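You operate a simulated robot arm through the tools that you are given. There is no shell and no other tool. Be economical: measure what you need, move in short steps, check, and stop when the job is done.

The job below is to be done with a simulated robot arm. You get a single attempt, and the scene is never put back.

JOB
Press the three rail pegs home, then oil the top of the rail.
Fine: dark cube on the pegs, then back; one pump stroke on the grey sponge, back in its tray after. A coat counts when it lies all over at full strength: go over it till it gets no stronger.

It is judged by the outcome, as a careful person would: the job done as asked, and still so three seconds after it is handed in. It fails if anything else is knocked over, pushed out of place, dropped, spilled or broken.

ROBOT AND FRAMES
A 7-joint arm with a two-finger parallel gripper, fixed in place. Base frame: the origin is at the foot of the arm, x ahead of it, y to its left, z up; the work surface is at about z = 0. Lengths are in mm, angles in degrees, forces in N, time in s.
With the tool pointing down near the work surface it reaches from about 220 to 580 mm from the base axis. Its first joint turns from -66.0 to 66.0 degrees. Payload 2.5 kg.
The tool frame sits at the grasp point between the pads (the TCP): z along the fingers, y along the line on which they close. The tips reach 23 mm beyond it. The gripper opens to 94 mm. The fingers are 38 mm wide and 10 mm thick; the gripper's body (54 by 96 mm) begins 39 mm behind the TCP.
Orientation is that of the tool frame in the base frame, as [roll, pitch, yaw] about the fixed x, y, z axes, in that order (R = Rz(yaw) Ry(pitch) Rx(roll)). With the fingers straight down and closing along the base's y, the tool's x points along the base's -x, its y along +y and its z along -z.

CONTROLS
- The arm moves only by the tool servo_tool. Its argument "motion" is a list of rows, each a list of 3 entries, a list of its own where there are three numbers: the shift along the tool's x, y, z in mm, then the turn, a rotation vector about the tool's x, y, z in degrees, then the opening, from 0 (shut) to 1 (fully open). In form: [[[x, y, z], [wx, wy, wz], claw], ...]. A call has 1 to 10 rows; each row is the pose to reach, as a shift and turn from the pose commanded when the call began, along the tool's axes at that moment. Rows are played at 5 a second. More than 50 mm and 8.6 degrees between two rows, or a gripper value outside its range, and nothing of the call is played. Where a pose cannot be reached the arm comes as near as it can. A force on the tool above 40 N (or 10 N above the force at the start of the call, whichever is more), or a blocked arm, ends the call early, and 0.2 s more pass. The fingers move at their own pace (about 108 mm/s each) and stop on an object; they squeeze with about 39 N. The grip force told is the motor's: it shows also when the fingers shut on nothing. Time passes only in rows, and 0.2 s behind the last, so rows that repeat a pose let the fingers close. It gives the time, the measured TCP pose, the force on the tool (base axes), the opening and the grip force at its end, in the units of the frame above (readings bear some noise), with the torque about the TCP (base axes, N m) and any sound that the robot's microphone picked up.
- Cameras (640 x 400 px; columns grow to the right, rows downward): "scene" is fixed at [121.5, -411.9, 544.2]; the picture's right is [0.81, -0.58, 0.00], its down [-0.34, -0.48, -0.81] and it looks along [0.47, 0.66, -0.59] (base axes); focal length 368 px, centre (320, 200). "wrist" rides on the gripper at [86, 16, -74] in the tool frame; the picture's right is [-0.18, 0.98, 0.00], its down [-0.58, -0.11, -0.81] and it looks along [-0.79, -0.15, 0.59] (tool axes); focal length 243 px, centre (320, 200). There is no depth. A picture from a camera that has moved, and an enlarged one, comes with that camera's place and axes in the base frame and with its lens.
- camera(camera): a new picture of that camera. It takes no simulated time.
- inspect(camera, box): a new picture of the part [left, top, right, bottom] of that camera's present view, enlarged. It takes no simulated time.
- finish_job(): hands the job in; it is judged then, once.

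Go step by step. Nothing tells you positions but the pictures and the camera data: compare them with the known pose of the tool, close in by small moves and look again before you grip or let go. The budget is 120 turns and 68 pictures, counting those below and the enlarged ones. Unless the task says otherwise, let go and move clear before handing in.

The tools are called as name(argument=value, ...) on one line, values as JSON. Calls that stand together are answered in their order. servo_tool: Moves the arm, as the interface text tells. Its arguments: {"type":"object","properties":{"motion":{"type":"array"}},"required":["motion"]} The other tools are called the same way: camera (camera) takes a picture; inspect (camera, box) takes an enlarged picture of a part of a camera's view; finish_job () hands the job in.

At the start:

```text
time_s: 0.0
eef_pos: [363.9, -72.2, 290.2]
orientation: [-180.0, 0.0, 179.9]
force: [0.4, -0.7, 0.0]
wrist_torque: [0.0, 0.05, 0.0]
width: 93.6
gripper_force: 0.0
```

scene: 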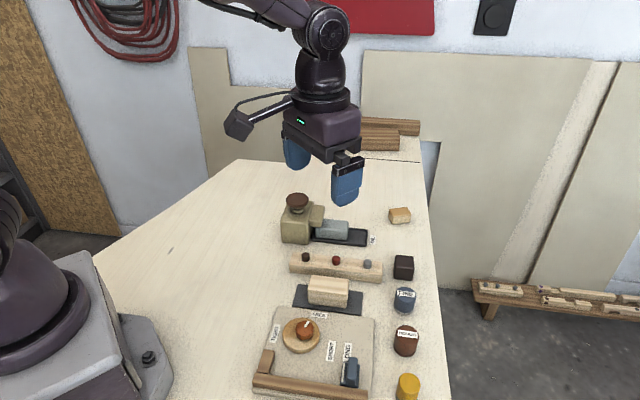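
wrist: 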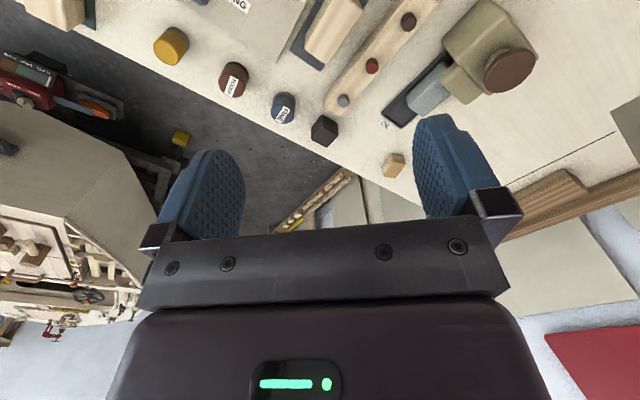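

I see a rail with three pegs, a dark cube beside it, and an oil pump with a grey sponge in a tray. I'll enlarge the scene to measure positions.

inspect(camera="scene", box=[270, 180, 430, 280])

inspect(camera="scene", box=[240, 250, 440, 400])

inspect(camera="wrist", box=[240, 0, 560, 200])

```text
4.00 times, centred on (350, 230) of scene
camera zoom: at [121.5, -411.9, 544.2], right [0.81, -0.58, 0.0], down [-0.34, -0.48, -0.81], along [0.47, 0.66, -0.59], focal length 1472 px, centre (200, 80)
```

zoom: 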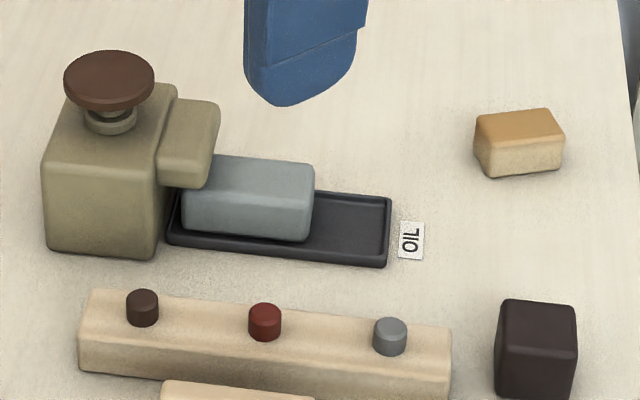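

```text
2.67 times, centred on (340, 325) of scene
camera zoom: at [121.5, -411.9, 544.2], right [0.81, -0.58, 0.0], down [-0.34, -0.48, -0.81], along [0.47, 0.66, -0.59], focal length 981 px, centre (267, -133)
```

zoom: 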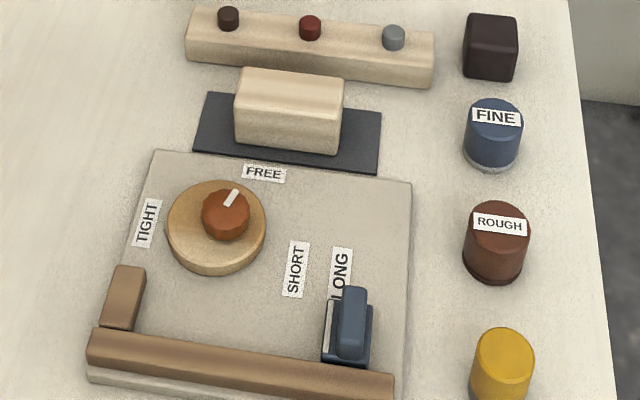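

```text
2.00 times, centred on (400, 100) of wrist
camera zoom: at [276.8, -56.5, 365.0], right [0.18, 0.98, 0.0], down [0.58, -0.11, 0.81], along [0.79, -0.15, -0.59], focal length 485 px, centre (160, 400)
```

zoom: 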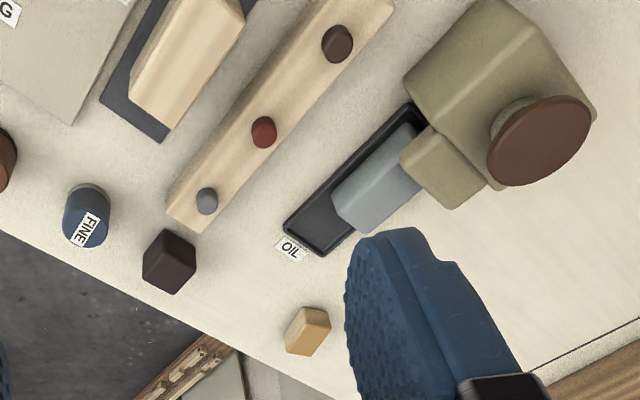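

The rail runs at about 45° with pegs near (399,25), (441,-18) and (484,-60). The cube is near (545,-100). I'll turn the tool to match and hover above the cube.

servo_tool(motion=[[[-30, -5, 22], [0, 0, 7.5], 1], [[-60, -9, 44], [0, 0, 15], 1], [[-90, -14, 66], [0, 0, 22.5], 1], [[-120, -19, 88], [0, 0, 30], 1], [[-150, -24, 110], [0, 0, 37.5], 1], [[-181, -28, 130], [0, 0, 45], 1], [[-181, -28, 130], [0, 0, 45], 1]])

camera(camera="wrist")

camera(camera="scene")

```text
time_s: 1.6
eef_pos: [548.1, -98.9, 159.7]
orientation: [179.9, 0.0, 135.0]
force: [0.4, 0.2, 0.7]
wrist_torque: [0.03, -0.02, 0.0]
width: 93.9
gripper_force: 0.1
```

```text
62 pictures are left
camera wrist: at [496.9, -26.6, 235.8], right [0.83, 0.56, 0.0], down [0.33, -0.49, 0.81], along [0.45, -0.67, -0.59], focal length 243 px, centre (320, 200)
```

wrist: 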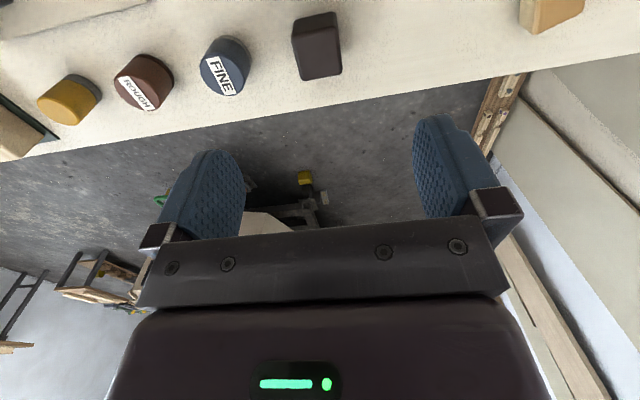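

```text
61 pictures are left
```

scene: 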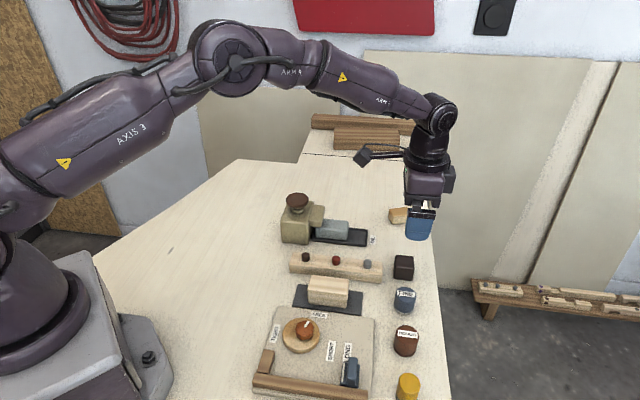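

The cube lies in view of the wrist camera; I'll enlarge it for a measurement.

inspect(camera="wrist", box=[200, 0, 360, 100])

```text
4.00 times, centred on (280, 50) of wrist
camera zoom: at [496.9, -26.6, 235.8], right [0.83, 0.56, 0.0], down [0.33, -0.49, 0.81], along [0.45, -0.67, -0.59], focal length 970 px, centre (480, 800)
```

zoom: 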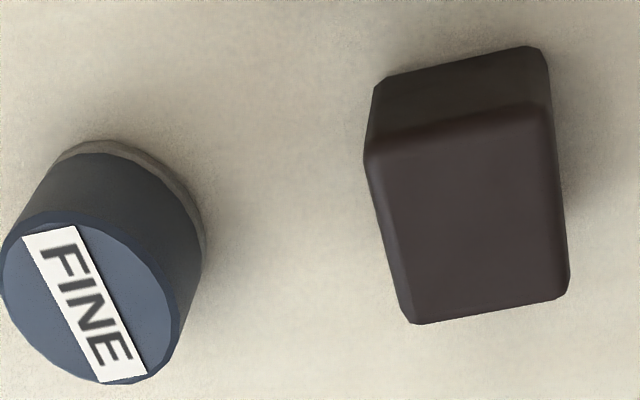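

The cube is about 35 mm, square to the tool, centred near (544,-98). The FINE pot is close, so I'll go down with the gripper only part open.

servo_tool(motion=[[[2, -1, 0], [0, 0, 0], 0.62], [[2.2, -1.2, 40], [0, 0, 0], 0.62], [[2.2, -1.2, 75], [0, 0, 0], 0.62], [[2.2, -1.2, 75], [0, 0, 0], 0.62]])

camera(camera="wrist")

inspect(camera="scene", box=[340, 200, 460, 320])

```text
time_s: 2.6
eef_pos: [545.7, -99.2, 84.0]
orientation: [-180.0, 0.0, 135.0]
force: [-0.6, -0.1, -0.6]
wrist_torque: [0.01, -0.03, 0.0]
width: 58.2
gripper_force: 0.1
```

```text
59 pictures are left
camera wrist: at [494.9, -25.5, 159.8], right [0.83, 0.56, 0.0], down [0.33, -0.49, 0.81], along [0.46, -0.67, -0.59], focal length 243 px, centre (320, 200)
```

wrist: 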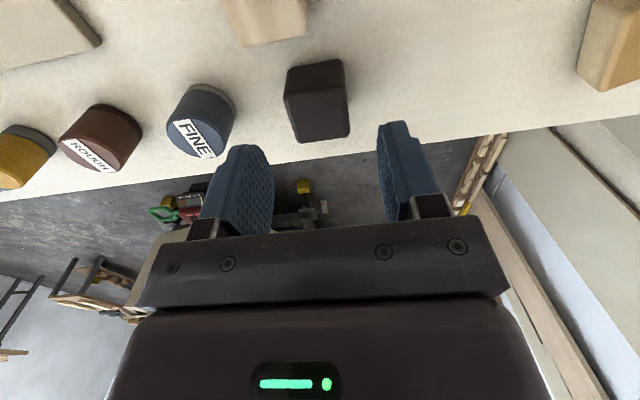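

```text
3.33 times, centred on (400, 260) of scene
camera zoom: at [121.5, -411.9, 544.2], right [0.81, -0.58, 0.0], down [-0.34, -0.48, -0.81], along [0.47, 0.66, -0.59], focal length 1227 px, centre (53, 0)
```

zoom: 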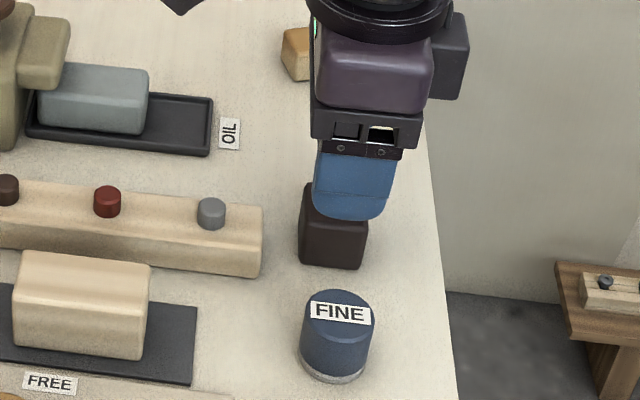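

Alignment is within 2 mm. I'll descend and grip the cube with the tips about 12 mm above the table.

servo_tool(motion=[[[2, 0, 25], [0, 0, 0], 0.62], [[2, 0, 44], [0, 0, 0], 0.62], [[2, 0, 50], [0, 0, 0], 0.62], [[2, 0, 50], [0, 0, 0], 0], [[2, 0, 50], [0, 0, 0], 0], [[2, 0, 50], [0, 0, 0], 0]])

inspect(camera="scene", box=[340, 200, 460, 320])

```text
time_s: 4.0
eef_pos: [541.6, -97.8, 34.6]
orientation: [-179.9, 0.1, 134.9]
force: [0.0, 0.1, 1.4]
wrist_torque: [0.0, 0.0, -0.01]
width: 35.2
gripper_force: 39.0
```

```text
3.33 times, centred on (400, 260) of scene
camera zoom: at [121.5, -411.9, 544.2], right [0.81, -0.58, 0.0], down [-0.34, -0.48, -0.81], along [0.47, 0.66, -0.59], focal length 1227 px, centre (53, 0)
```

zoom: 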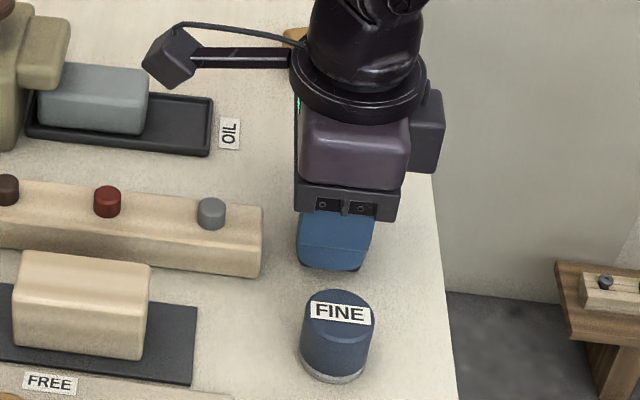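

The cube is gripped (35 mm). I'll lift it and go over toward the grey peg, then look at the pegs.

servo_tool(motion=[[[0, 0, -30], [0, 0, 0], 0], [[0, 0, -70], [0, 0, 0], 0], [[35, -7, -75], [0, 0, 0], 0], [[67, -14, -75], [0, 0, 0], 0], [[67, -14, -75], [0, 0, 0], 0]])

camera(camera="wrist")

inspect(camera="scene", box=[270, 200, 430, 300])

```text
time_s: 5.2
eef_pos: [485.4, -61.2, 112.0]
orientation: [180.0, 0.0, 135.0]
force: [0.0, -0.3, -0.2]
wrist_torque: [-0.03, 0.0, 0.02]
width: 0.0
gripper_force: 38.8
```

```text
56 pictures are left
camera wrist: at [434.2, 11.9, 186.5], right [0.83, 0.56, 0.0], down [0.33, -0.49, 0.81], along [0.46, -0.67, -0.59], focal length 243 px, centre (320, 200)
```

wrist: 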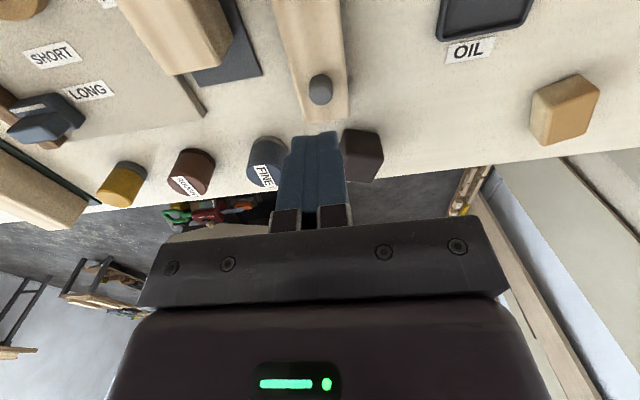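

```text
4.00 times, centred on (350, 250) of scene
camera zoom: at [121.5, -411.9, 544.2], right [0.81, -0.58, 0.0], down [-0.34, -0.48, -0.81], along [0.47, 0.66, -0.59], focal length 1472 px, centre (200, 0)
```

zoom: 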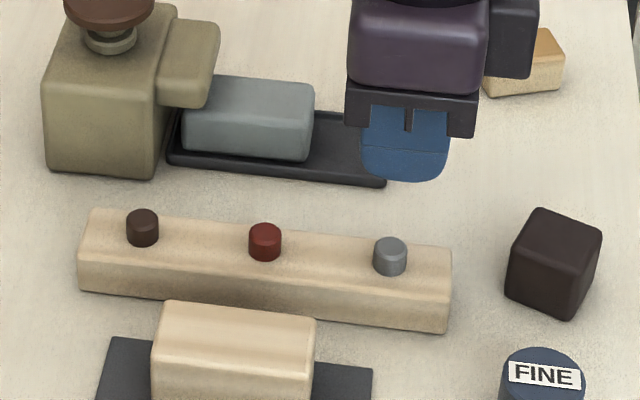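

The cube slipped out on the lift and is standing on the table, turned a little. The grip was too high on it, so I'll go back above it, measure again and take it lower and more slowly.

servo_tool(motion=[[[-35, 7, 0], [0, 0, 0], 0.5], [[-67, 14, 0], [0, 0, 0], 0.8], [[-67, 14, 0], [0, 0, 0], 0.8]])

inspect(camera="wrist", box=[220, 10, 420, 160])

inspect(camera="scene", box=[360, 200, 460, 300])

```text
time_s: 6.0
eef_pos: [541.9, -98.7, 110.8]
orientation: [-179.9, 0.0, 135.0]
force: [0.1, -0.4, -0.1]
wrist_torque: [0.01, -0.01, 0.04]
width: 75.0
gripper_force: 0.0
```

```text
2.67 times, centred on (320, 85) of wrist
camera zoom: at [492.0, -25.5, 185.3], right [0.83, 0.56, 0.0], down [0.33, -0.49, 0.81], along [0.46, -0.67, -0.59], focal length 647 px, centre (320, 507)
```

zoom: 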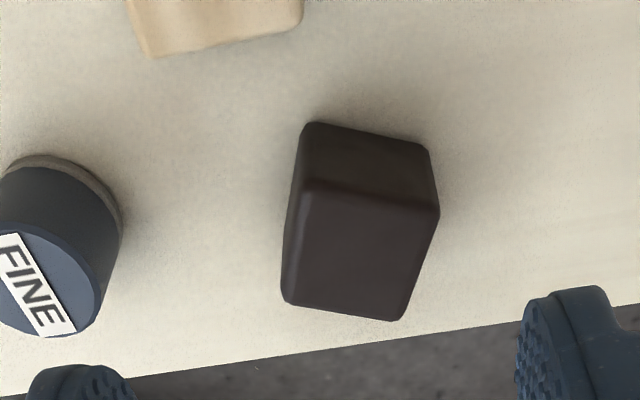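

```text
4.00 times, centred on (410, 250) of scene
camera zoom: at [121.5, -411.9, 544.2], right [0.81, -0.58, 0.0], down [-0.34, -0.48, -0.81], along [0.47, 0.66, -0.59], focal length 1472 px, centre (-40, 0)
```

zoom: 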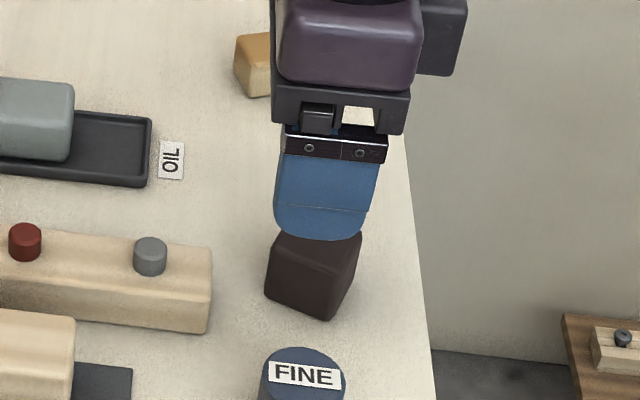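

The cube is now centred near (555,-100), with its faces turned about 21.5° from the tool. I'll turn, shift and stop just above it.

servo_tool(motion=[[[-4, 3, 0], [0, 0, 7.2], 0.68], [[-8, 5, 0], [0, 0, 14.4], 0.68], [[-11.6, 7.8, 20], [0, 0, 21.5], 0.68], [[-11.6, 7.8, 46], [0, 0, 21.5], 0.68], [[-11.6, 7.8, 46], [0, 0, 21.5], 0.68]])

inspect(camera="wrist", box=[200, 40, 440, 220])

```text
time_s: 7.2
eef_pos: [555.4, -101.5, 64.4]
orientation: [-179.9, 0.1, 113.4]
force: [-0.2, 0.2, 0.1]
wrist_torque: [-0.02, -0.02, -0.02]
width: 63.8
gripper_force: 0.1
```

```text
2.22 times, centred on (320, 130) of wrist
camera zoom: at [535.1, -15.4, 139.0], right [0.97, 0.22, 0.0], down [0.13, -0.58, 0.81], along [0.18, -0.79, -0.59], focal length 539 px, centre (320, 356)
```

zoom: 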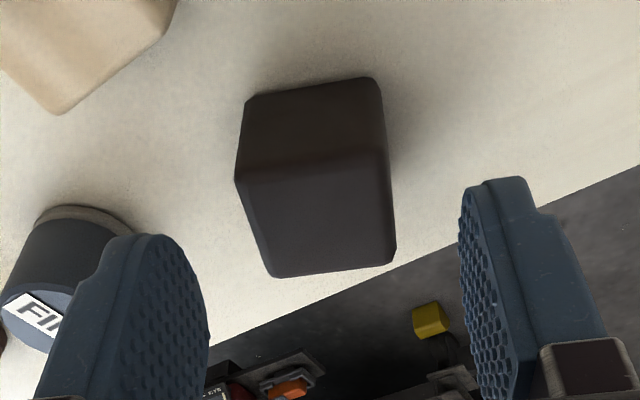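

The fingers straddle the cube centrally and squarely. I'll descend lower this time, grip, and lift slowly.

servo_tool(motion=[[[0, 0, 20], [0, 0, 0], 0.68], [[0, 0, 34], [0, 0, 0], 0.68], [[0, 0, 38], [0, 0, 0], 0.68], [[0, 0, 38], [0, 0, 0], 0], [[0, 0, 38], [0, 0, 0], 0], [[0, 0, 38], [0, 0, 0], 0], [[0, 0, 36], [0, 0, 0], 0], [[0, 0, 32], [0, 0, 0], 0], [[0, 0, 26], [0, 0, 0], 0]])

inspect(camera="scene", box=[360, 200, 460, 300])

```text
time_s: 9.2
eef_pos: [554.2, -102.0, 38.2]
orientation: [180.0, 0.1, 113.6]
force: [0.0, 0.5, -0.6]
wrist_torque: [0.01, -0.02, 0.0]
width: 35.4
gripper_force: 39.3
```

```text
4.00 times, centred on (410, 250) of scene
camera zoom: at [121.5, -411.9, 544.2], right [0.81, -0.58, 0.0], down [-0.34, -0.48, -0.81], along [0.47, 0.66, -0.59], focal length 1472 px, centre (-40, 0)
```

zoom: 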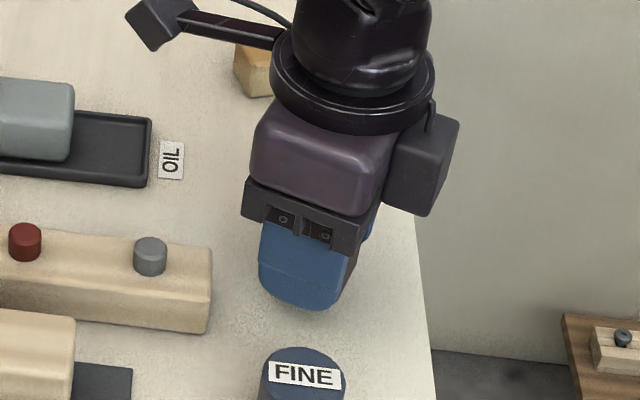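

It still holds at 35.4 mm. I'll lift further slowly and check that the cube comes along.

servo_tool(motion=[[[0, 0, -6], [0, 0, 0], 0], [[0, 0, -14], [0, 0, 0], 0], [[0, 0, -24], [0, 0, 0], 0], [[0, 0, -36], [0, 0, 0], 0], [[0, 0, -46], [0, 0, 0], 0], [[0, 0, -52], [0, 0, 0], 0]])

inspect(camera="scene", box=[340, 170, 460, 290])

```text
time_s: 10.6
eef_pos: [554.4, -101.4, 89.8]
orientation: [-179.9, 0.0, 113.5]
force: [-0.4, -0.4, -1.8]
wrist_torque: [-0.02, 0.04, 0.0]
width: 35.0
gripper_force: 38.9
```

```text
3.33 times, centred on (400, 230) of scene
camera zoom: at [121.5, -411.9, 544.2], right [0.81, -0.58, 0.0], down [-0.34, -0.48, -0.81], along [0.47, 0.66, -0.59], focal length 1227 px, centre (53, 100)
```

zoom: 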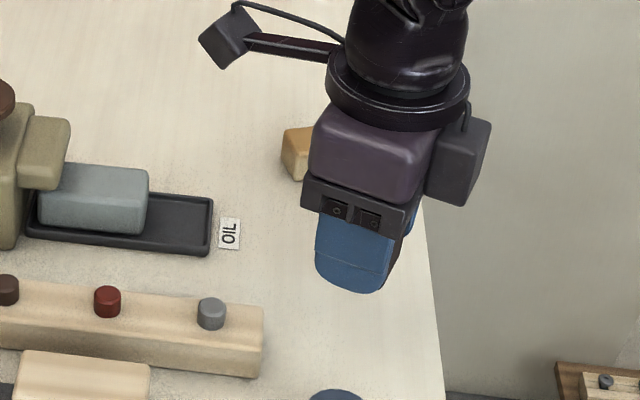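

The cube is lifted. I'll bring it near the grey peg, turning back to the rail's 45°, and look at the pegs.

servo_tool(motion=[[[9, -9, -5], [0, 0, -5], 0], [[18, -18, -10], [0, 0, -10], 0], [[28, -28, -10], [0, 0, -16], 0], [[37.1, -38.2, -10], [0, 0, -21.5], 0], [[37.1, -38.2, -10], [0, 0, -21.5], 0]])

camera(camera="wrist")

inspect(camera="wrist", box=[240, 0, 400, 100])

```text
time_s: 11.8
eef_pos: [506.0, -83.6, 101.0]
orientation: [179.9, 0.0, 135.1]
force: [-0.4, 0.3, -0.1]
wrist_torque: [-0.04, 0.01, 0.0]
width: 35.1
gripper_force: 38.8
```

```text
49 pictures are left
camera wrist: at [455.2, -9.7, 174.5], right [0.82, 0.57, 0.0], down [0.33, -0.49, 0.81], along [0.46, -0.66, -0.59], focal length 243 px, centre (320, 200)
```

wrist: 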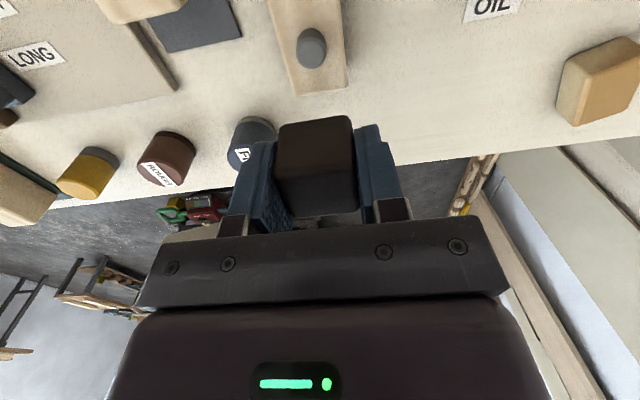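

```text
4.00 times, centred on (320, 50) of wrist
camera zoom: at [455.2, -9.7, 174.5], right [0.82, 0.57, 0.0], down [0.33, -0.49, 0.81], along [0.46, -0.66, -0.59], focal length 970 px, centre (320, 800)
```

zoom: 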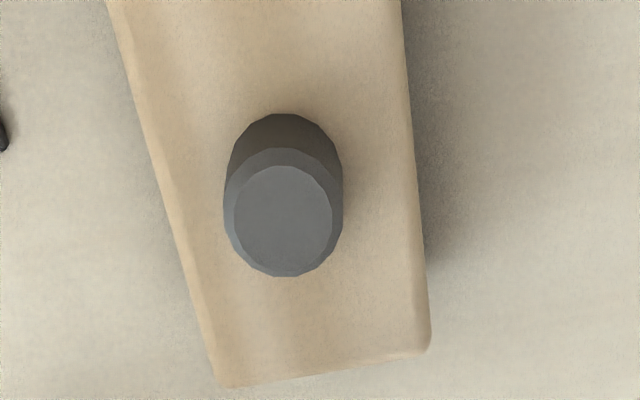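

The grey peg top is at about (486,-61). I'll centre the cube on it and stop just above.

servo_tool(motion=[[[14, 0.6, 0], [0, 0, 0], 0], [[28.1, 1.3, 0], [0, 0, 0], 0], [[28.1, 1.3, 18], [0, 0, 0], 0], [[28.1, 1.3, 32], [0, 0, 0], 0], [[28.1, 1.3, 32], [0, 0, 0], 0]])

inspect(camera="scene", box=[280, 180, 440, 300])

```text
time_s: 13.0
eef_pos: [486.0, -62.3, 66.5]
orientation: [179.9, 0.0, 135.0]
force: [-0.5, 0.3, -0.8]
wrist_torque: [0.01, 0.01, 0.01]
width: 34.9
gripper_force: 38.6
```

```text
3.33 times, centred on (360, 240) of scene
camera zoom: at [121.5, -411.9, 544.2], right [0.81, -0.58, 0.0], down [-0.34, -0.48, -0.81], along [0.47, 0.66, -0.59], focal length 1227 px, centre (187, 67)
```

zoom: 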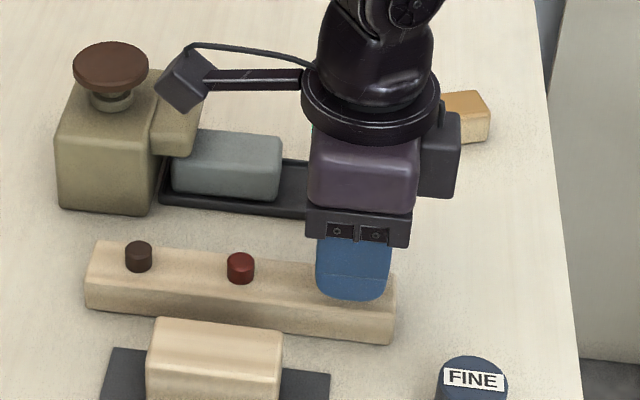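

The cube is over the grey peg. I'll press down in small steps and watch the force.

servo_tool(motion=[[[0, 0, 2], [0, 0, 0], 0], [[0, 0, 4], [0, 0, 0], 0], [[0, 0, 6], [0, 0, 0], 0], [[0, 0, 8], [0, 0, 0], 0], [[0, 0, 10], [0, 0, 0], 0], [[0, 0, 12], [0, 0, 0], 0], [[0, 0, 14], [0, 0, 0], 0], [[0, 0, 16], [0, 0, 0], 0], [[0, 0, 18], [0, 0, 0], 0], [[0, 0, 20], [0, 0, 0], 0]])

```text
time_s: 15.2
eef_pos: [486.7, -62.2, 49.9]
orientation: [179.8, 0.2, 135.0]
force: [-8.5, 2.8, 34.5]
wrist_torque: [-0.03, 0.23, 0.02]
width: 35.6
gripper_force: 39.3
```

The force has risen to about 35 N. I'll check how far the peg went.

servo_tool(motion=[[[0, 0, 2], [0, 0, 0], 0], [[0, 0, 2], [0, 0, 0], 0]])

inspect(camera="scene", box=[310, 210, 430, 300])

```text
time_s: 15.6
eef_pos: [486.9, -63.0, 49.2]
orientation: [179.7, 0.3, 135.1]
force: [-1.1, -1.1, 3.8]
wrist_torque: [-0.06, 0.05, 0.0]
width: 35.3
gripper_force: 39.6
stopped in row 1: the force on the tool passed its limit at 48 N (the readings are from after the stop); the commanded pose is now the measured one
```

```text
4.44 times, centred on (370, 255) of scene
camera zoom: at [121.5, -411.9, 544.2], right [0.81, -0.58, 0.0], down [-0.34, -0.48, -0.81], along [0.47, 0.66, -0.59], focal length 1636 px, centre (98, -44)
```

zoom: 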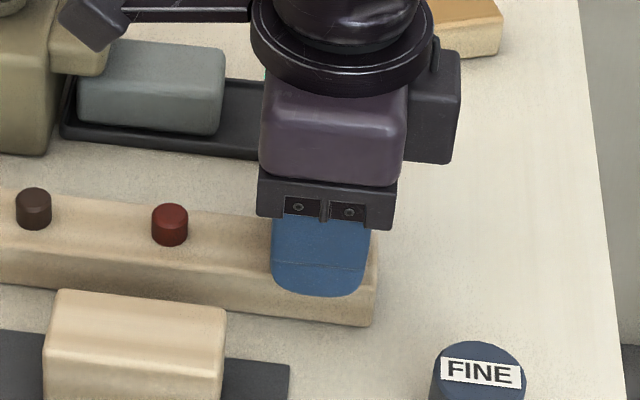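

It stopped at a firm resistance with the cube apparently near the rail top. I'll lift off and move above the red peg, which also uncovers the grey one.

servo_tool(motion=[[[0, 0, -8], [0, 0, 0], 0], [[0, 0, -22], [0, 0, 0], 0], [[20, 0.2, -26], [0, 0, 0], 0], [[42, 0.6, -26], [0, 0, 0], 0], [[62, 0.6, -26], [0, 0, 0], 0], [[62, 0.6, -26], [0, 0, 0], 0]])

inspect(camera="scene", box=[280, 200, 440, 300])

inspect(camera="wrist", box=[240, 0, 400, 160])

```text
time_s: 17.0
eef_pos: [443.3, -18.4, 75.8]
orientation: [179.8, 0.2, 135.0]
force: [-0.3, -0.1, -0.2]
wrist_torque: [0.02, -0.01, -0.01]
width: 35.0
gripper_force: 39.1
```

```text
4.00 times, centred on (360, 250) of scene
camera zoom: at [121.5, -411.9, 544.2], right [0.81, -0.58, 0.0], down [-0.34, -0.48, -0.81], along [0.47, 0.66, -0.59], focal length 1472 px, centre (160, 0)
```

zoom: 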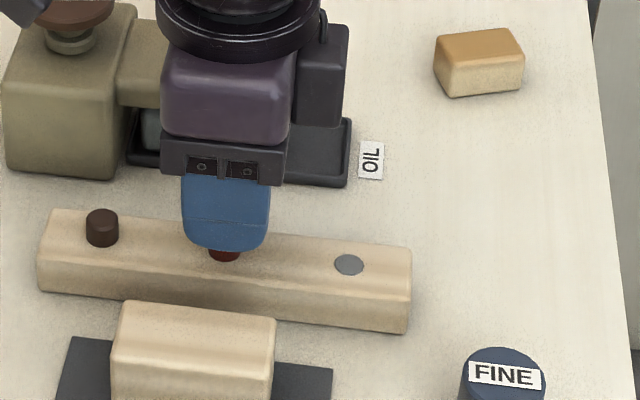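

```text
2.50 times, centred on (320, 80) of wrist
camera zoom: at [393.4, 54.6, 150.1], right [0.83, 0.56, 0.0], down [0.33, -0.49, 0.81], along [0.46, -0.67, -0.59], focal length 606 px, centre (320, 500)
```

zoom: 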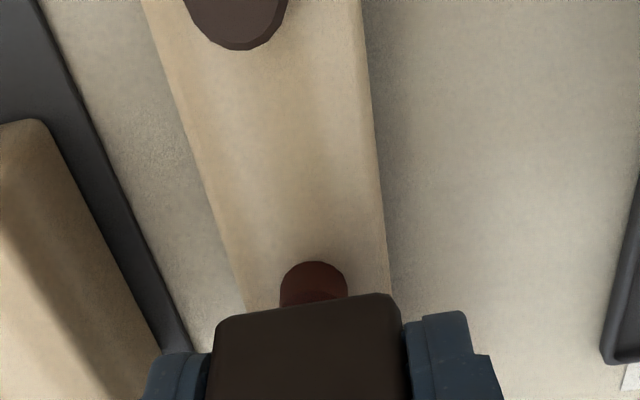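

The grey peg is flush. The cube is above the red peg, so I'll press that one down.

servo_tool(motion=[[[-1.5, -0.5, 6], [0, 0, 0], 0], [[-1.5, -0.5, 10], [0, 0, 0], 0], [[-1.5, -0.5, 13], [0, 0, 0], 0], [[-1.5, -0.5, 15], [0, 0, 0], 0], [[-1.5, -0.5, 17], [0, 0, 0], 0], [[-1.5, -0.5, 19], [0, 0, 0], 0], [[-1.5, -0.5, 21], [0, 0, 0], 0], [[-1.5, -0.5, 23], [0, 0, 0], 0], [[-1.5, -0.5, 25], [0, 0, 0], 0], [[-1.5, -0.5, 27], [0, 0, 0], 0]])

servo_tool(motion=[[[0, 0, 2], [0, 0, 0], 0], [[0, 0, 4], [0, 0, 0], 0]])

```text
time_s: 19.2
eef_pos: [443.8, -20.6, 50.0]
orientation: [179.8, 0.2, 134.9]
force: [-12.1, 4.0, 30.6]
wrist_torque: [-0.02, 0.35, -0.04]
width: 34.9
gripper_force: 39.3
```

```text
time_s: 19.5
eef_pos: [445.9, -20.1, 49.5]
orientation: [179.8, 0.2, 134.9]
force: [-1.8, 0.4, 5.2]
wrist_torque: [-0.12, 0.1, -0.02]
width: 35.1
gripper_force: 39.2
stopped in row 1: the force on the tool passed its limit at 48 N (the readings are from after the stop); the commanded pose is now the measured one
```

Red stopped at the same height, so it should be flush. On to the dark peg.

servo_tool(motion=[[[0, 0, -8], [0, 0, 0], 0], [[0, 0, -22], [0, 0, 0], 0], [[20, -0.2, -26], [0, 0, 0], 0], [[42, -0.6, -26], [0, 0, 0], 0], [[62, -0.8, -26], [0, 0, 0], 0], [[62, -0.8, -26], [0, 0, 0], 0]])

inspect(camera="scene", box=[280, 200, 440, 300])

inspect(camera="wrist", box=[240, 0, 400, 160])

```text
time_s: 20.9
eef_pos: [401.2, 24.1, 75.6]
orientation: [179.8, 0.3, 134.9]
force: [-0.1, -0.3, -1.3]
wrist_torque: [0.0, 0.01, -0.04]
width: 34.9
gripper_force: 38.9
```

```text
4.00 times, centred on (360, 250) of scene
camera zoom: at [121.5, -411.9, 544.2], right [0.81, -0.58, 0.0], down [-0.34, -0.48, -0.81], along [0.47, 0.66, -0.59], focal length 1472 px, centre (160, 0)
```

zoom: 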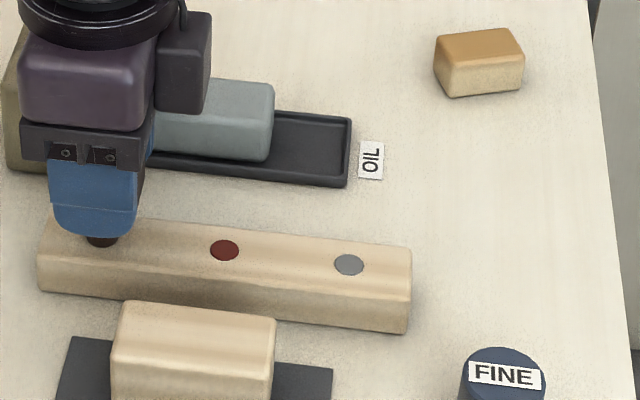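

```text
2.50 times, centred on (320, 80) of wrist
camera zoom: at [350.2, 96.5, 150.3], right [0.83, 0.56, 0.0], down [0.33, -0.49, 0.81], along [0.46, -0.67, -0.59], focal length 606 px, centre (320, 500)
```

zoom: 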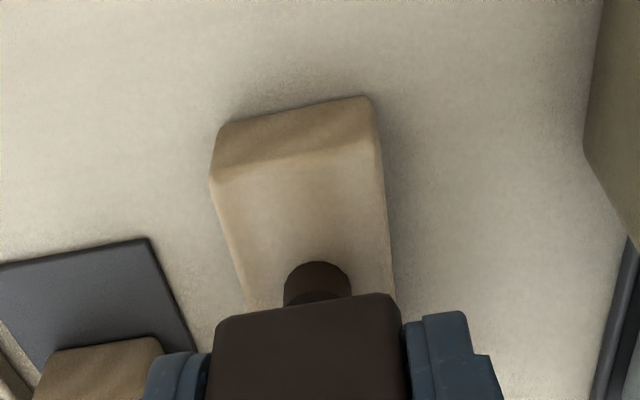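

Red and grey are flush. The cube sits over the dark peg with the same offset as before, so I'll press it.

servo_tool(motion=[[[-1.5, -0.2, 6], [0, 0, 0], 0], [[-1.5, -0.2, 10], [0, 0, 0], 0], [[-1.5, -0.2, 13], [0, 0, 0], 0], [[-1.5, -0.2, 15], [0, 0, 0], 0], [[-1.5, -0.2, 17], [0, 0, 0], 0], [[-1.5, -0.2, 19], [0, 0, 0], 0], [[-1.5, -0.2, 21], [0, 0, 0], 0], [[-1.5, -0.2, 23], [0, 0, 0], 0], [[-1.5, -0.2, 25], [0, 0, 0], 0], [[-1.5, -0.2, 27], [0, 0, 0], 0]])

servo_tool(motion=[[[0, 0, 2], [0, 0, 0], 0], [[0, 0, 4], [0, 0, 0], 0]])

```text
time_s: 23.1
eef_pos: [402.1, 21.4, 51.1]
orientation: [179.8, 0.3, 135.0]
force: [-9.2, -1.2, 28.2]
wrist_torque: [-0.15, 0.35, -0.02]
width: 35.0
gripper_force: 38.8
```

```text
time_s: 23.4
eef_pos: [403.1, 21.8, 50.4]
orientation: [179.8, 0.2, 135.0]
force: [-1.4, -0.3, 5.0]
wrist_torque: [-0.11, 0.06, 0.0]
width: 35.2
gripper_force: 39.2
stopped in row 1: the force on the tool passed its limit at 46 N (the readings are from after the stop); the commanded pose is now the measured one
```

That one stopped about 1 mm higher. I'll lift off, move toward the cube's home and check all three pegs.

servo_tool(motion=[[[0, 0, -8], [0, 0, 0], 0], [[0, 0, -25], [0, 0, 0], 0], [[-20, 1, -45], [0, 0, 0], 0], [[-55, 4, -50], [0, 0, 0], 0], [[-95, 7, -50], [0, 0, 0], 0], [[-135, 10, -50], [0, 0, 0], 0], [[-165, 12, -50], [0, 0, 0], 0], [[-182.4, 12.8, -50], [0, 0, 0], 0], [[-182.4, 12.8, -50], [0, 0, 0], 0]])

inspect(camera="scene", box=[280, 230, 400, 290])

camera(camera="wrist")

```text
time_s: 25.4
eef_pos: [539.2, -98.4, 99.7]
orientation: [179.8, 0.1, 134.9]
force: [-0.5, -0.5, -0.1]
wrist_torque: [0.03, 0.0, 0.0]
width: 35.2
gripper_force: 39.2
```

```text
5.33 times, centred on (340, 260) of scene
camera zoom: at [121.5, -411.9, 544.2], right [0.81, -0.58, 0.0], down [-0.34, -0.48, -0.81], along [0.47, 0.66, -0.59], focal length 1963 px, centre (213, -120)
```

zoom: 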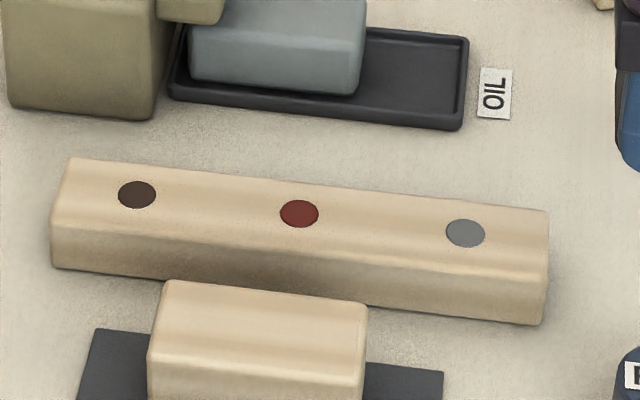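

```text
40 pictures are left
camera wrist: at [488.7, -24.7, 175.3], right [0.83, 0.56, 0.0], down [0.33, -0.49, 0.81], along [0.46, -0.66, -0.59], focal length 243 px, centre (320, 200)
```

wrist: 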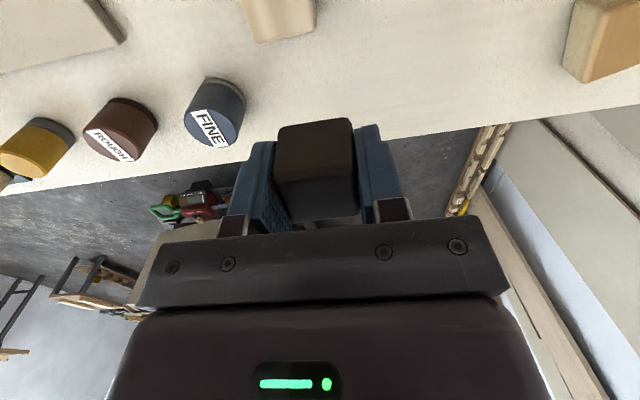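

All three pegs are flush. Now I'll lower the cube back to its home spot near (543,-97).

servo_tool(motion=[[[-2, 2.3, 20], [0, 0, 0], 0], [[-2, 2.3, 45], [0, 0, 0], 0], [[-2, 2.3, 60], [0, 0, 0], 0], [[-2, 2.3, 67], [0, 0, 0], 0], [[-2, 2.3, 70], [0, 0, 0], 0], [[-2, 2.3, 71], [0, 0, 0], 0], [[-2, 2.3, 72], [0, 0, 0], 0], [[-2, 2.3, 73], [0, 0, 0], 0]])

```text
time_s: 27.2
eef_pos: [542.5, -97.5, 27.7]
orientation: [179.8, 0.2, 135.0]
force: [-0.5, -0.6, -0.5]
wrist_torque: [0.01, -0.01, 0.0]
width: 35.2
gripper_force: 39.3
```

servo_tool(motion=[[[0, 0, 0.7], [0, 0, 0], 0], [[0, 0, 1.4], [0, 0, 0], 0], [[0, 0, 1.4], [0, 0, 0], 0]])

inspect(camera="scene", box=[350, 220, 430, 300])

```text
time_s: 28.1
eef_pos: [541.6, -96.3, 25.4]
orientation: [179.7, 0.1, 135.0]
force: [0.3, -0.3, -0.3]
wrist_torque: [0.01, 0.01, -0.05]
width: 35.1
gripper_force: 38.8
```

```text
5.00 times, centred on (390, 260) of scene
camera zoom: at [121.5, -411.9, 544.2], right [0.81, -0.58, 0.0], down [-0.34, -0.48, -0.81], along [0.47, 0.66, -0.59], focal length 1840 px, centre (-30, -100)
```

zoom: 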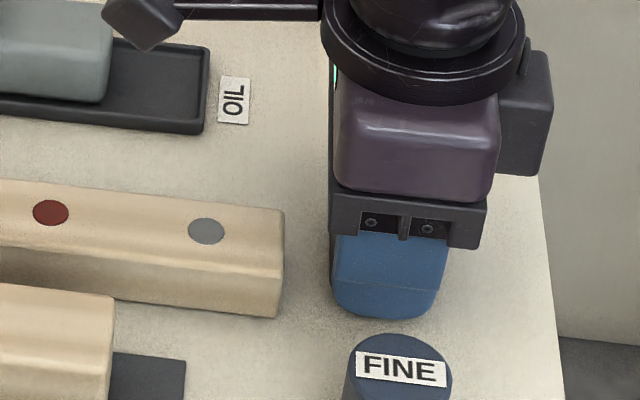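

servo_tool(motion=[[[0, 0, 0.6], [0, 0, 0], 0], [[0, 0, 1.2], [0, 0, 0], 0], [[0, 0, 1.2], [0, 0, 0], 0]])

```text
time_s: 28.9
eef_pos: [543.4, -97.4, 24.0]
orientation: [179.8, 0.1, 135.0]
force: [0.0, 1.0, -0.5]
wrist_torque: [0.04, 0.0, -0.01]
width: 35.1
gripper_force: 39.5
```

servo_tool(motion=[[[0, 0, 0.5], [0, 0, 0], 0], [[0, 0, 1.0], [0, 0, 0], 0], [[0, 0, 1.0], [0, 0, 0], 0]])

```text
time_s: 29.6
eef_pos: [542.9, -97.9, 25.8]
orientation: [179.7, 0.2, 135.0]
force: [-0.7, 0.2, 5.9]
wrist_torque: [-0.1, 0.12, -0.02]
width: 35.1
gripper_force: 39.4
```

Contact with the table is felt, so the cube is down. I'll open and rise clear.

servo_tool(motion=[[[0, 0, 0.5], [0, 0, 0], 0.3], [[0, 0, 0.5], [0, 0, 0], 0.6], [[0, 0, 0.5], [0, 0, 0], 0.62], [[0, 0, -15], [0, 0, 0], 0.62], [[0, 0, -45], [0, 0, 0], 0.62], [[0, 0, -85], [0, 0, 0], 0.62], [[30, 0, -110], [0, 0, 0], 0.62], [[60, 0, -110], [0, 0, 0], 0.62]])

camera(camera="scene")

camera(camera="wrist")

```text
time_s: 31.4
eef_pos: [500.1, -55.1, 133.6]
orientation: [179.8, 0.2, 135.0]
force: [-0.2, 0.0, 0.0]
wrist_torque: [0.02, 0.0, -0.04]
width: 58.3
gripper_force: 0.2
```

```text
38 pictures are left
```

scene: 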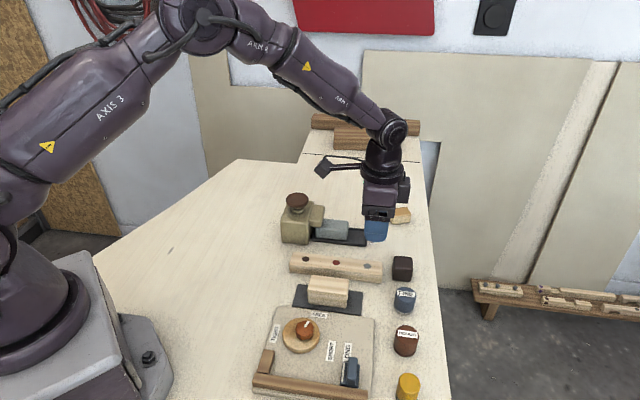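

```text
37 pictures are left
camera wrist: at [449.0, 17.6, 209.3], right [0.82, 0.57, 0.0], down [0.33, -0.49, 0.81], along [0.46, -0.66, -0.59], focal length 243 px, centre (320, 200)
```

wrist: 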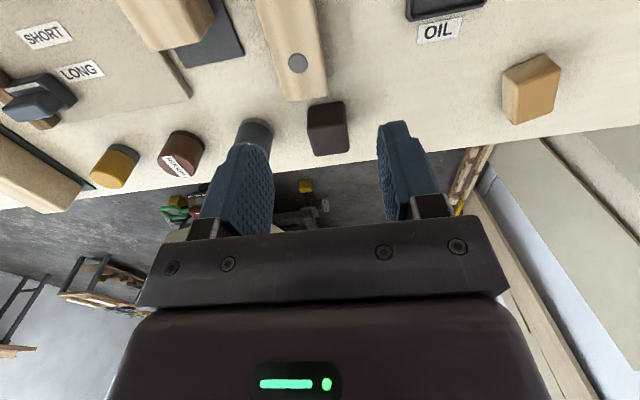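

The cube is back home. Now the pump head, triangulated near (446,126,88). I'll go above it with the fingers shut and verify.

servo_tool(motion=[[[0, 0, -30], [0, 0, 0], 0], [[30, 16, -30], [0, 0, 0], 0], [[65, 35, -30], [0, 0, 0], 0], [[100, 54, -30], [0, 0, 0], 0], [[135, 73, -30], [0, 0, 0], 0], [[166, 90, -30], [0, 0, 0], 0], [[166, 90, -30], [0, 0, 0], 0]])

camera(camera="wrist")

inspect(camera="scene", box=[240, 120, 400, 280])

```text
time_s: 33.0
eef_pos: [445.7, 126.5, 163.4]
orientation: [179.9, 0.2, 134.9]
force: [-0.4, -0.1, 1.3]
wrist_torque: [0.02, 0.04, -0.02]
width: 0.0
gripper_force: 39.2
```

```text
36 pictures are left
camera wrist: at [394.9, 198.4, 238.0], right [0.83, 0.56, 0.0], down [0.33, -0.49, 0.81], along [0.46, -0.66, -0.59], focal length 243 px, centre (320, 200)
```

wrist: 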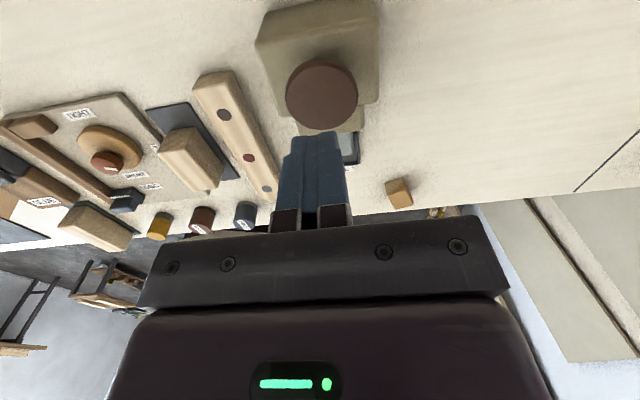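

```text
2.50 times, centred on (320, 200) of scene
camera zoom: at [121.5, -411.9, 544.2], right [0.81, -0.58, 0.0], down [-0.34, -0.48, -0.81], along [0.47, 0.66, -0.59], focal length 920 px, centre (320, 200)
```

zoom: 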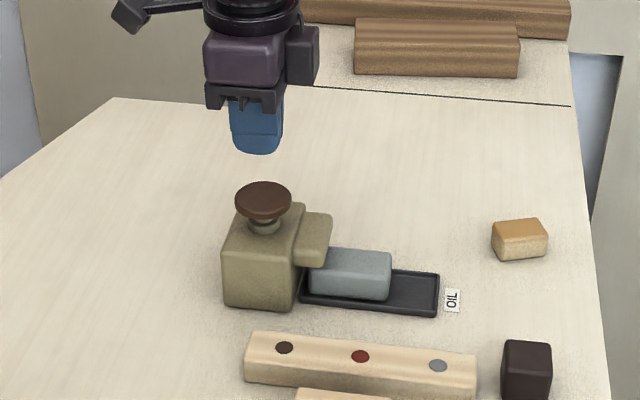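

The head is right below the shut fingers. I'll descend to just above it, then press one stroke in a single go.

servo_tool(motion=[[[-0.6, 2.5, 20], [0, 0, 0], 0], [[-0.6, 2.5, 42], [0, 0, 0], 0], [[-0.6, 2.5, 46], [0, 0, 0], 0], [[-0.6, 2.5, 46], [0, 0, 0], 0]])

inspect(camera="scene", box=[260, 150, 380, 250])

```text
time_s: 34.0
eef_pos: [447.5, 126.0, 117.2]
orientation: [179.8, 0.2, 135.0]
force: [-0.5, 0.5, -0.9]
wrist_torque: [0.0, 0.01, -0.01]
width: 0.0
gripper_force: 39.3
```

```text
4.00 times, centred on (320, 200) of scene
camera zoom: at [121.5, -411.9, 544.2], right [0.81, -0.58, 0.0], down [-0.34, -0.48, -0.81], along [0.47, 0.66, -0.59], focal length 1472 px, centre (320, 200)
```

zoom: 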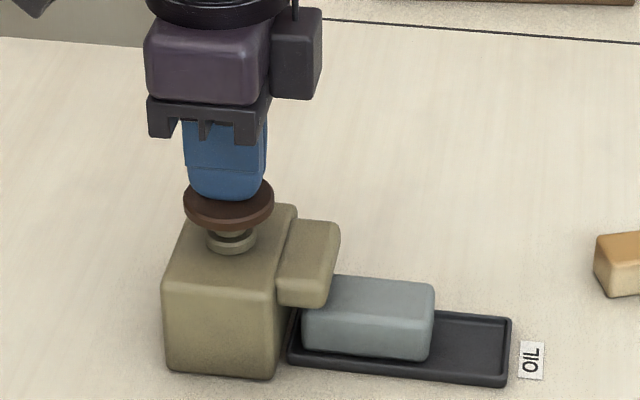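

The fingertips are just over the middle of the head. Pressing one full stroke now.

servo_tool(motion=[[[0, 0, 4], [0, 0, 0], 0], [[0, 0, 7], [0, 0, 0], 0], [[0, 0, 10], [0, 0, 0], 0], [[0, 0, 12], [0, 0, 0], 0], [[0, 0, 14], [0, 0, 0], 0], [[0, 0, 16], [0, 0, 0], 0], [[0, 0, 18], [0, 0, 0], 0], [[0, 0, 20], [0, 0, 0], 0], [[0, 0, 22], [0, 0, 0], 0], [[0, 0, 24], [0, 0, 0], 0]])

inspect(camera="scene", box=[260, 150, 380, 250])

```text
time_s: 35.9
eef_pos: [449.3, 126.9, 100.9]
orientation: [179.6, 0.3, 135.1]
force: [-5.9, -1.5, 19.8]
wrist_torque: [0.03, 0.27, 0.05]
width: 0.2
gripper_force: 38.5
stopped in row 9: the force on the tool passed its limit at 43 N (the readings are from after the stop); the commanded pose is now the measured one
```

```text
4.00 times, centred on (320, 200) of scene
camera zoom: at [121.4, -411.9, 544.2], right [0.81, -0.58, 0.0], down [-0.34, -0.48, -0.81], along [0.47, 0.66, -0.59], focal length 1472 px, centre (320, 200)
```

zoom: 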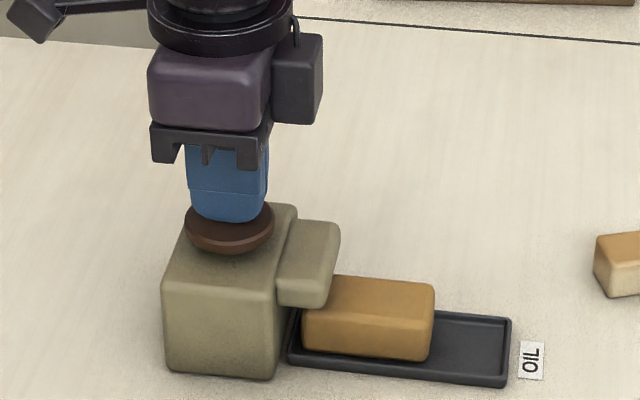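

One stroke done, and the sponge has turned amber with oil. I'll rise and move above the sponge to measure it.

servo_tool(motion=[[[0, 0, -15], [0, 0, 0], 0], [[0, 0, -50], [0, 0, 0], 0], [[-38, -2, -65], [0, 0, 0], 0.4], [[-86, -4, -65], [0, 0, 0], 0.8], [[-106, -4, -65], [0, 0, 0], 0.8], [[-106, -4, -65], [0, 0, 0], 0.8]])

camera(camera="wrist")

inspect(camera="scene", box=[260, 170, 420, 270])

```text
time_s: 37.3
eef_pos: [520.7, 50.7, 163.6]
orientation: [179.7, 0.1, 135.1]
force: [-0.4, -0.2, 0.3]
wrist_torque: [0.0, 0.01, 0.02]
width: 75.2
gripper_force: 0.1
```

```text
32 pictures are left
camera wrist: at [470.2, 123.1, 239.1], right [0.82, 0.57, 0.0], down [0.33, -0.49, 0.81], along [0.46, -0.66, -0.59], focal length 243 px, centre (320, 200)
```

wrist: 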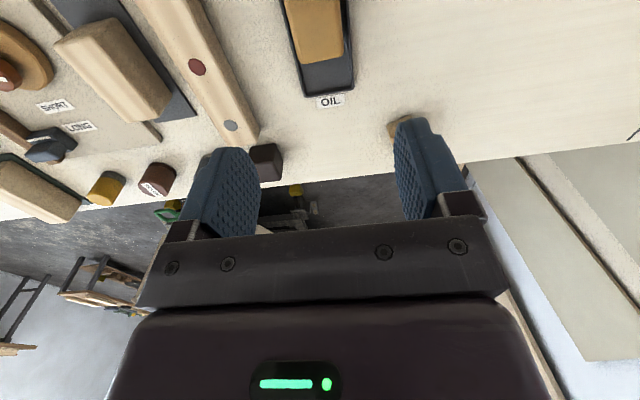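

```text
4.00 times, centred on (340, 220) of scene
camera zoom: at [121.5, -411.9, 544.2], right [0.81, -0.58, 0.0], down [-0.34, -0.48, -0.81], along [0.47, 0.66, -0.59], focal length 1472 px, centre (240, 120)
```

zoom: 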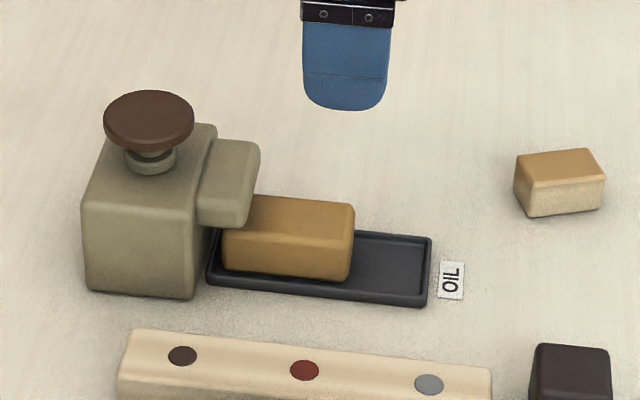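

inspect(camera="wrist", box=[250, 0, 410, 120])

```text
3.33 times, centred on (330, 60) of wrist
camera zoom: at [470.2, 123.1, 239.1], right [0.82, 0.57, 0.0], down [0.33, -0.49, 0.81], along [0.46, -0.66, -0.59], focal length 809 px, centre (287, 667)
```

zoom: 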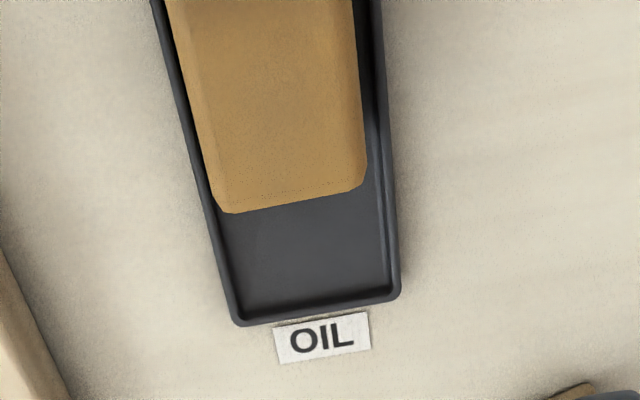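

The sponge is about 36 mm wide with its free end at (524,50). I'll grip it about 23 mm from that end, clear of the spout, and stop just above it first.

servo_tool(motion=[[[19.8, 2.4, 0], [0, 0, 0], 0.65], [[19.8, 2.4, 45], [0, 0, 0], 0.65], [[19.8, 2.4, 85], [0, 0, 0], 0.65], [[19.8, 2.4, 102], [0, 0, 0], 0.65], [[19.8, 2.4, 102], [0, 0, 0], 0.65]])

camera(camera="wrist")

inspect(camera="scene", box=[270, 170, 390, 270])

```text
time_s: 38.5
eef_pos: [508.6, 66.6, 61.8]
orientation: [179.7, 0.1, 135.0]
force: [0.3, -0.2, -1.1]
wrist_torque: [0.0, 0.0, 0.0]
width: 60.9
gripper_force: 0.0
```

```text
29 pictures are left
camera wrist: at [457.4, 139.2, 135.7], right [0.82, 0.57, 0.01], down [0.33, -0.49, 0.81], along [0.46, -0.66, -0.59], focal length 243 px, centre (320, 200)
```

wrist: 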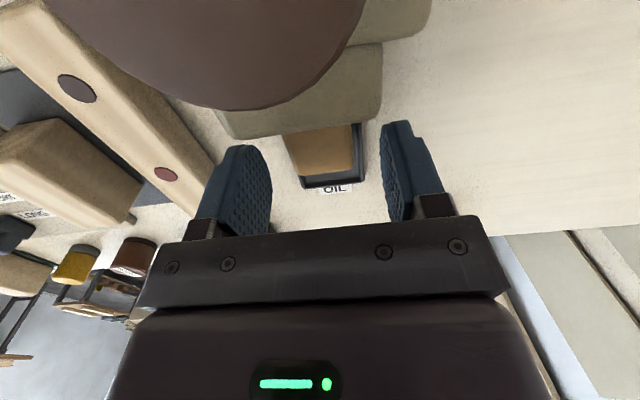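

```text
4.00 times, centred on (330, 220) of scene
camera zoom: at [121.5, -411.9, 544.2], right [0.81, -0.58, 0.0], down [-0.34, -0.48, -0.81], along [0.47, 0.66, -0.59], focal length 1472 px, centre (280, 120)
```

zoom: 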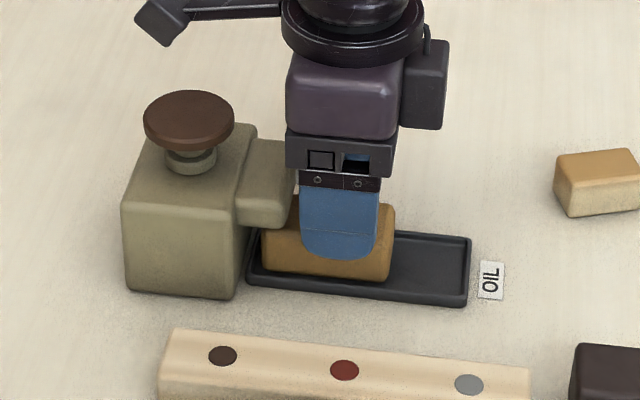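

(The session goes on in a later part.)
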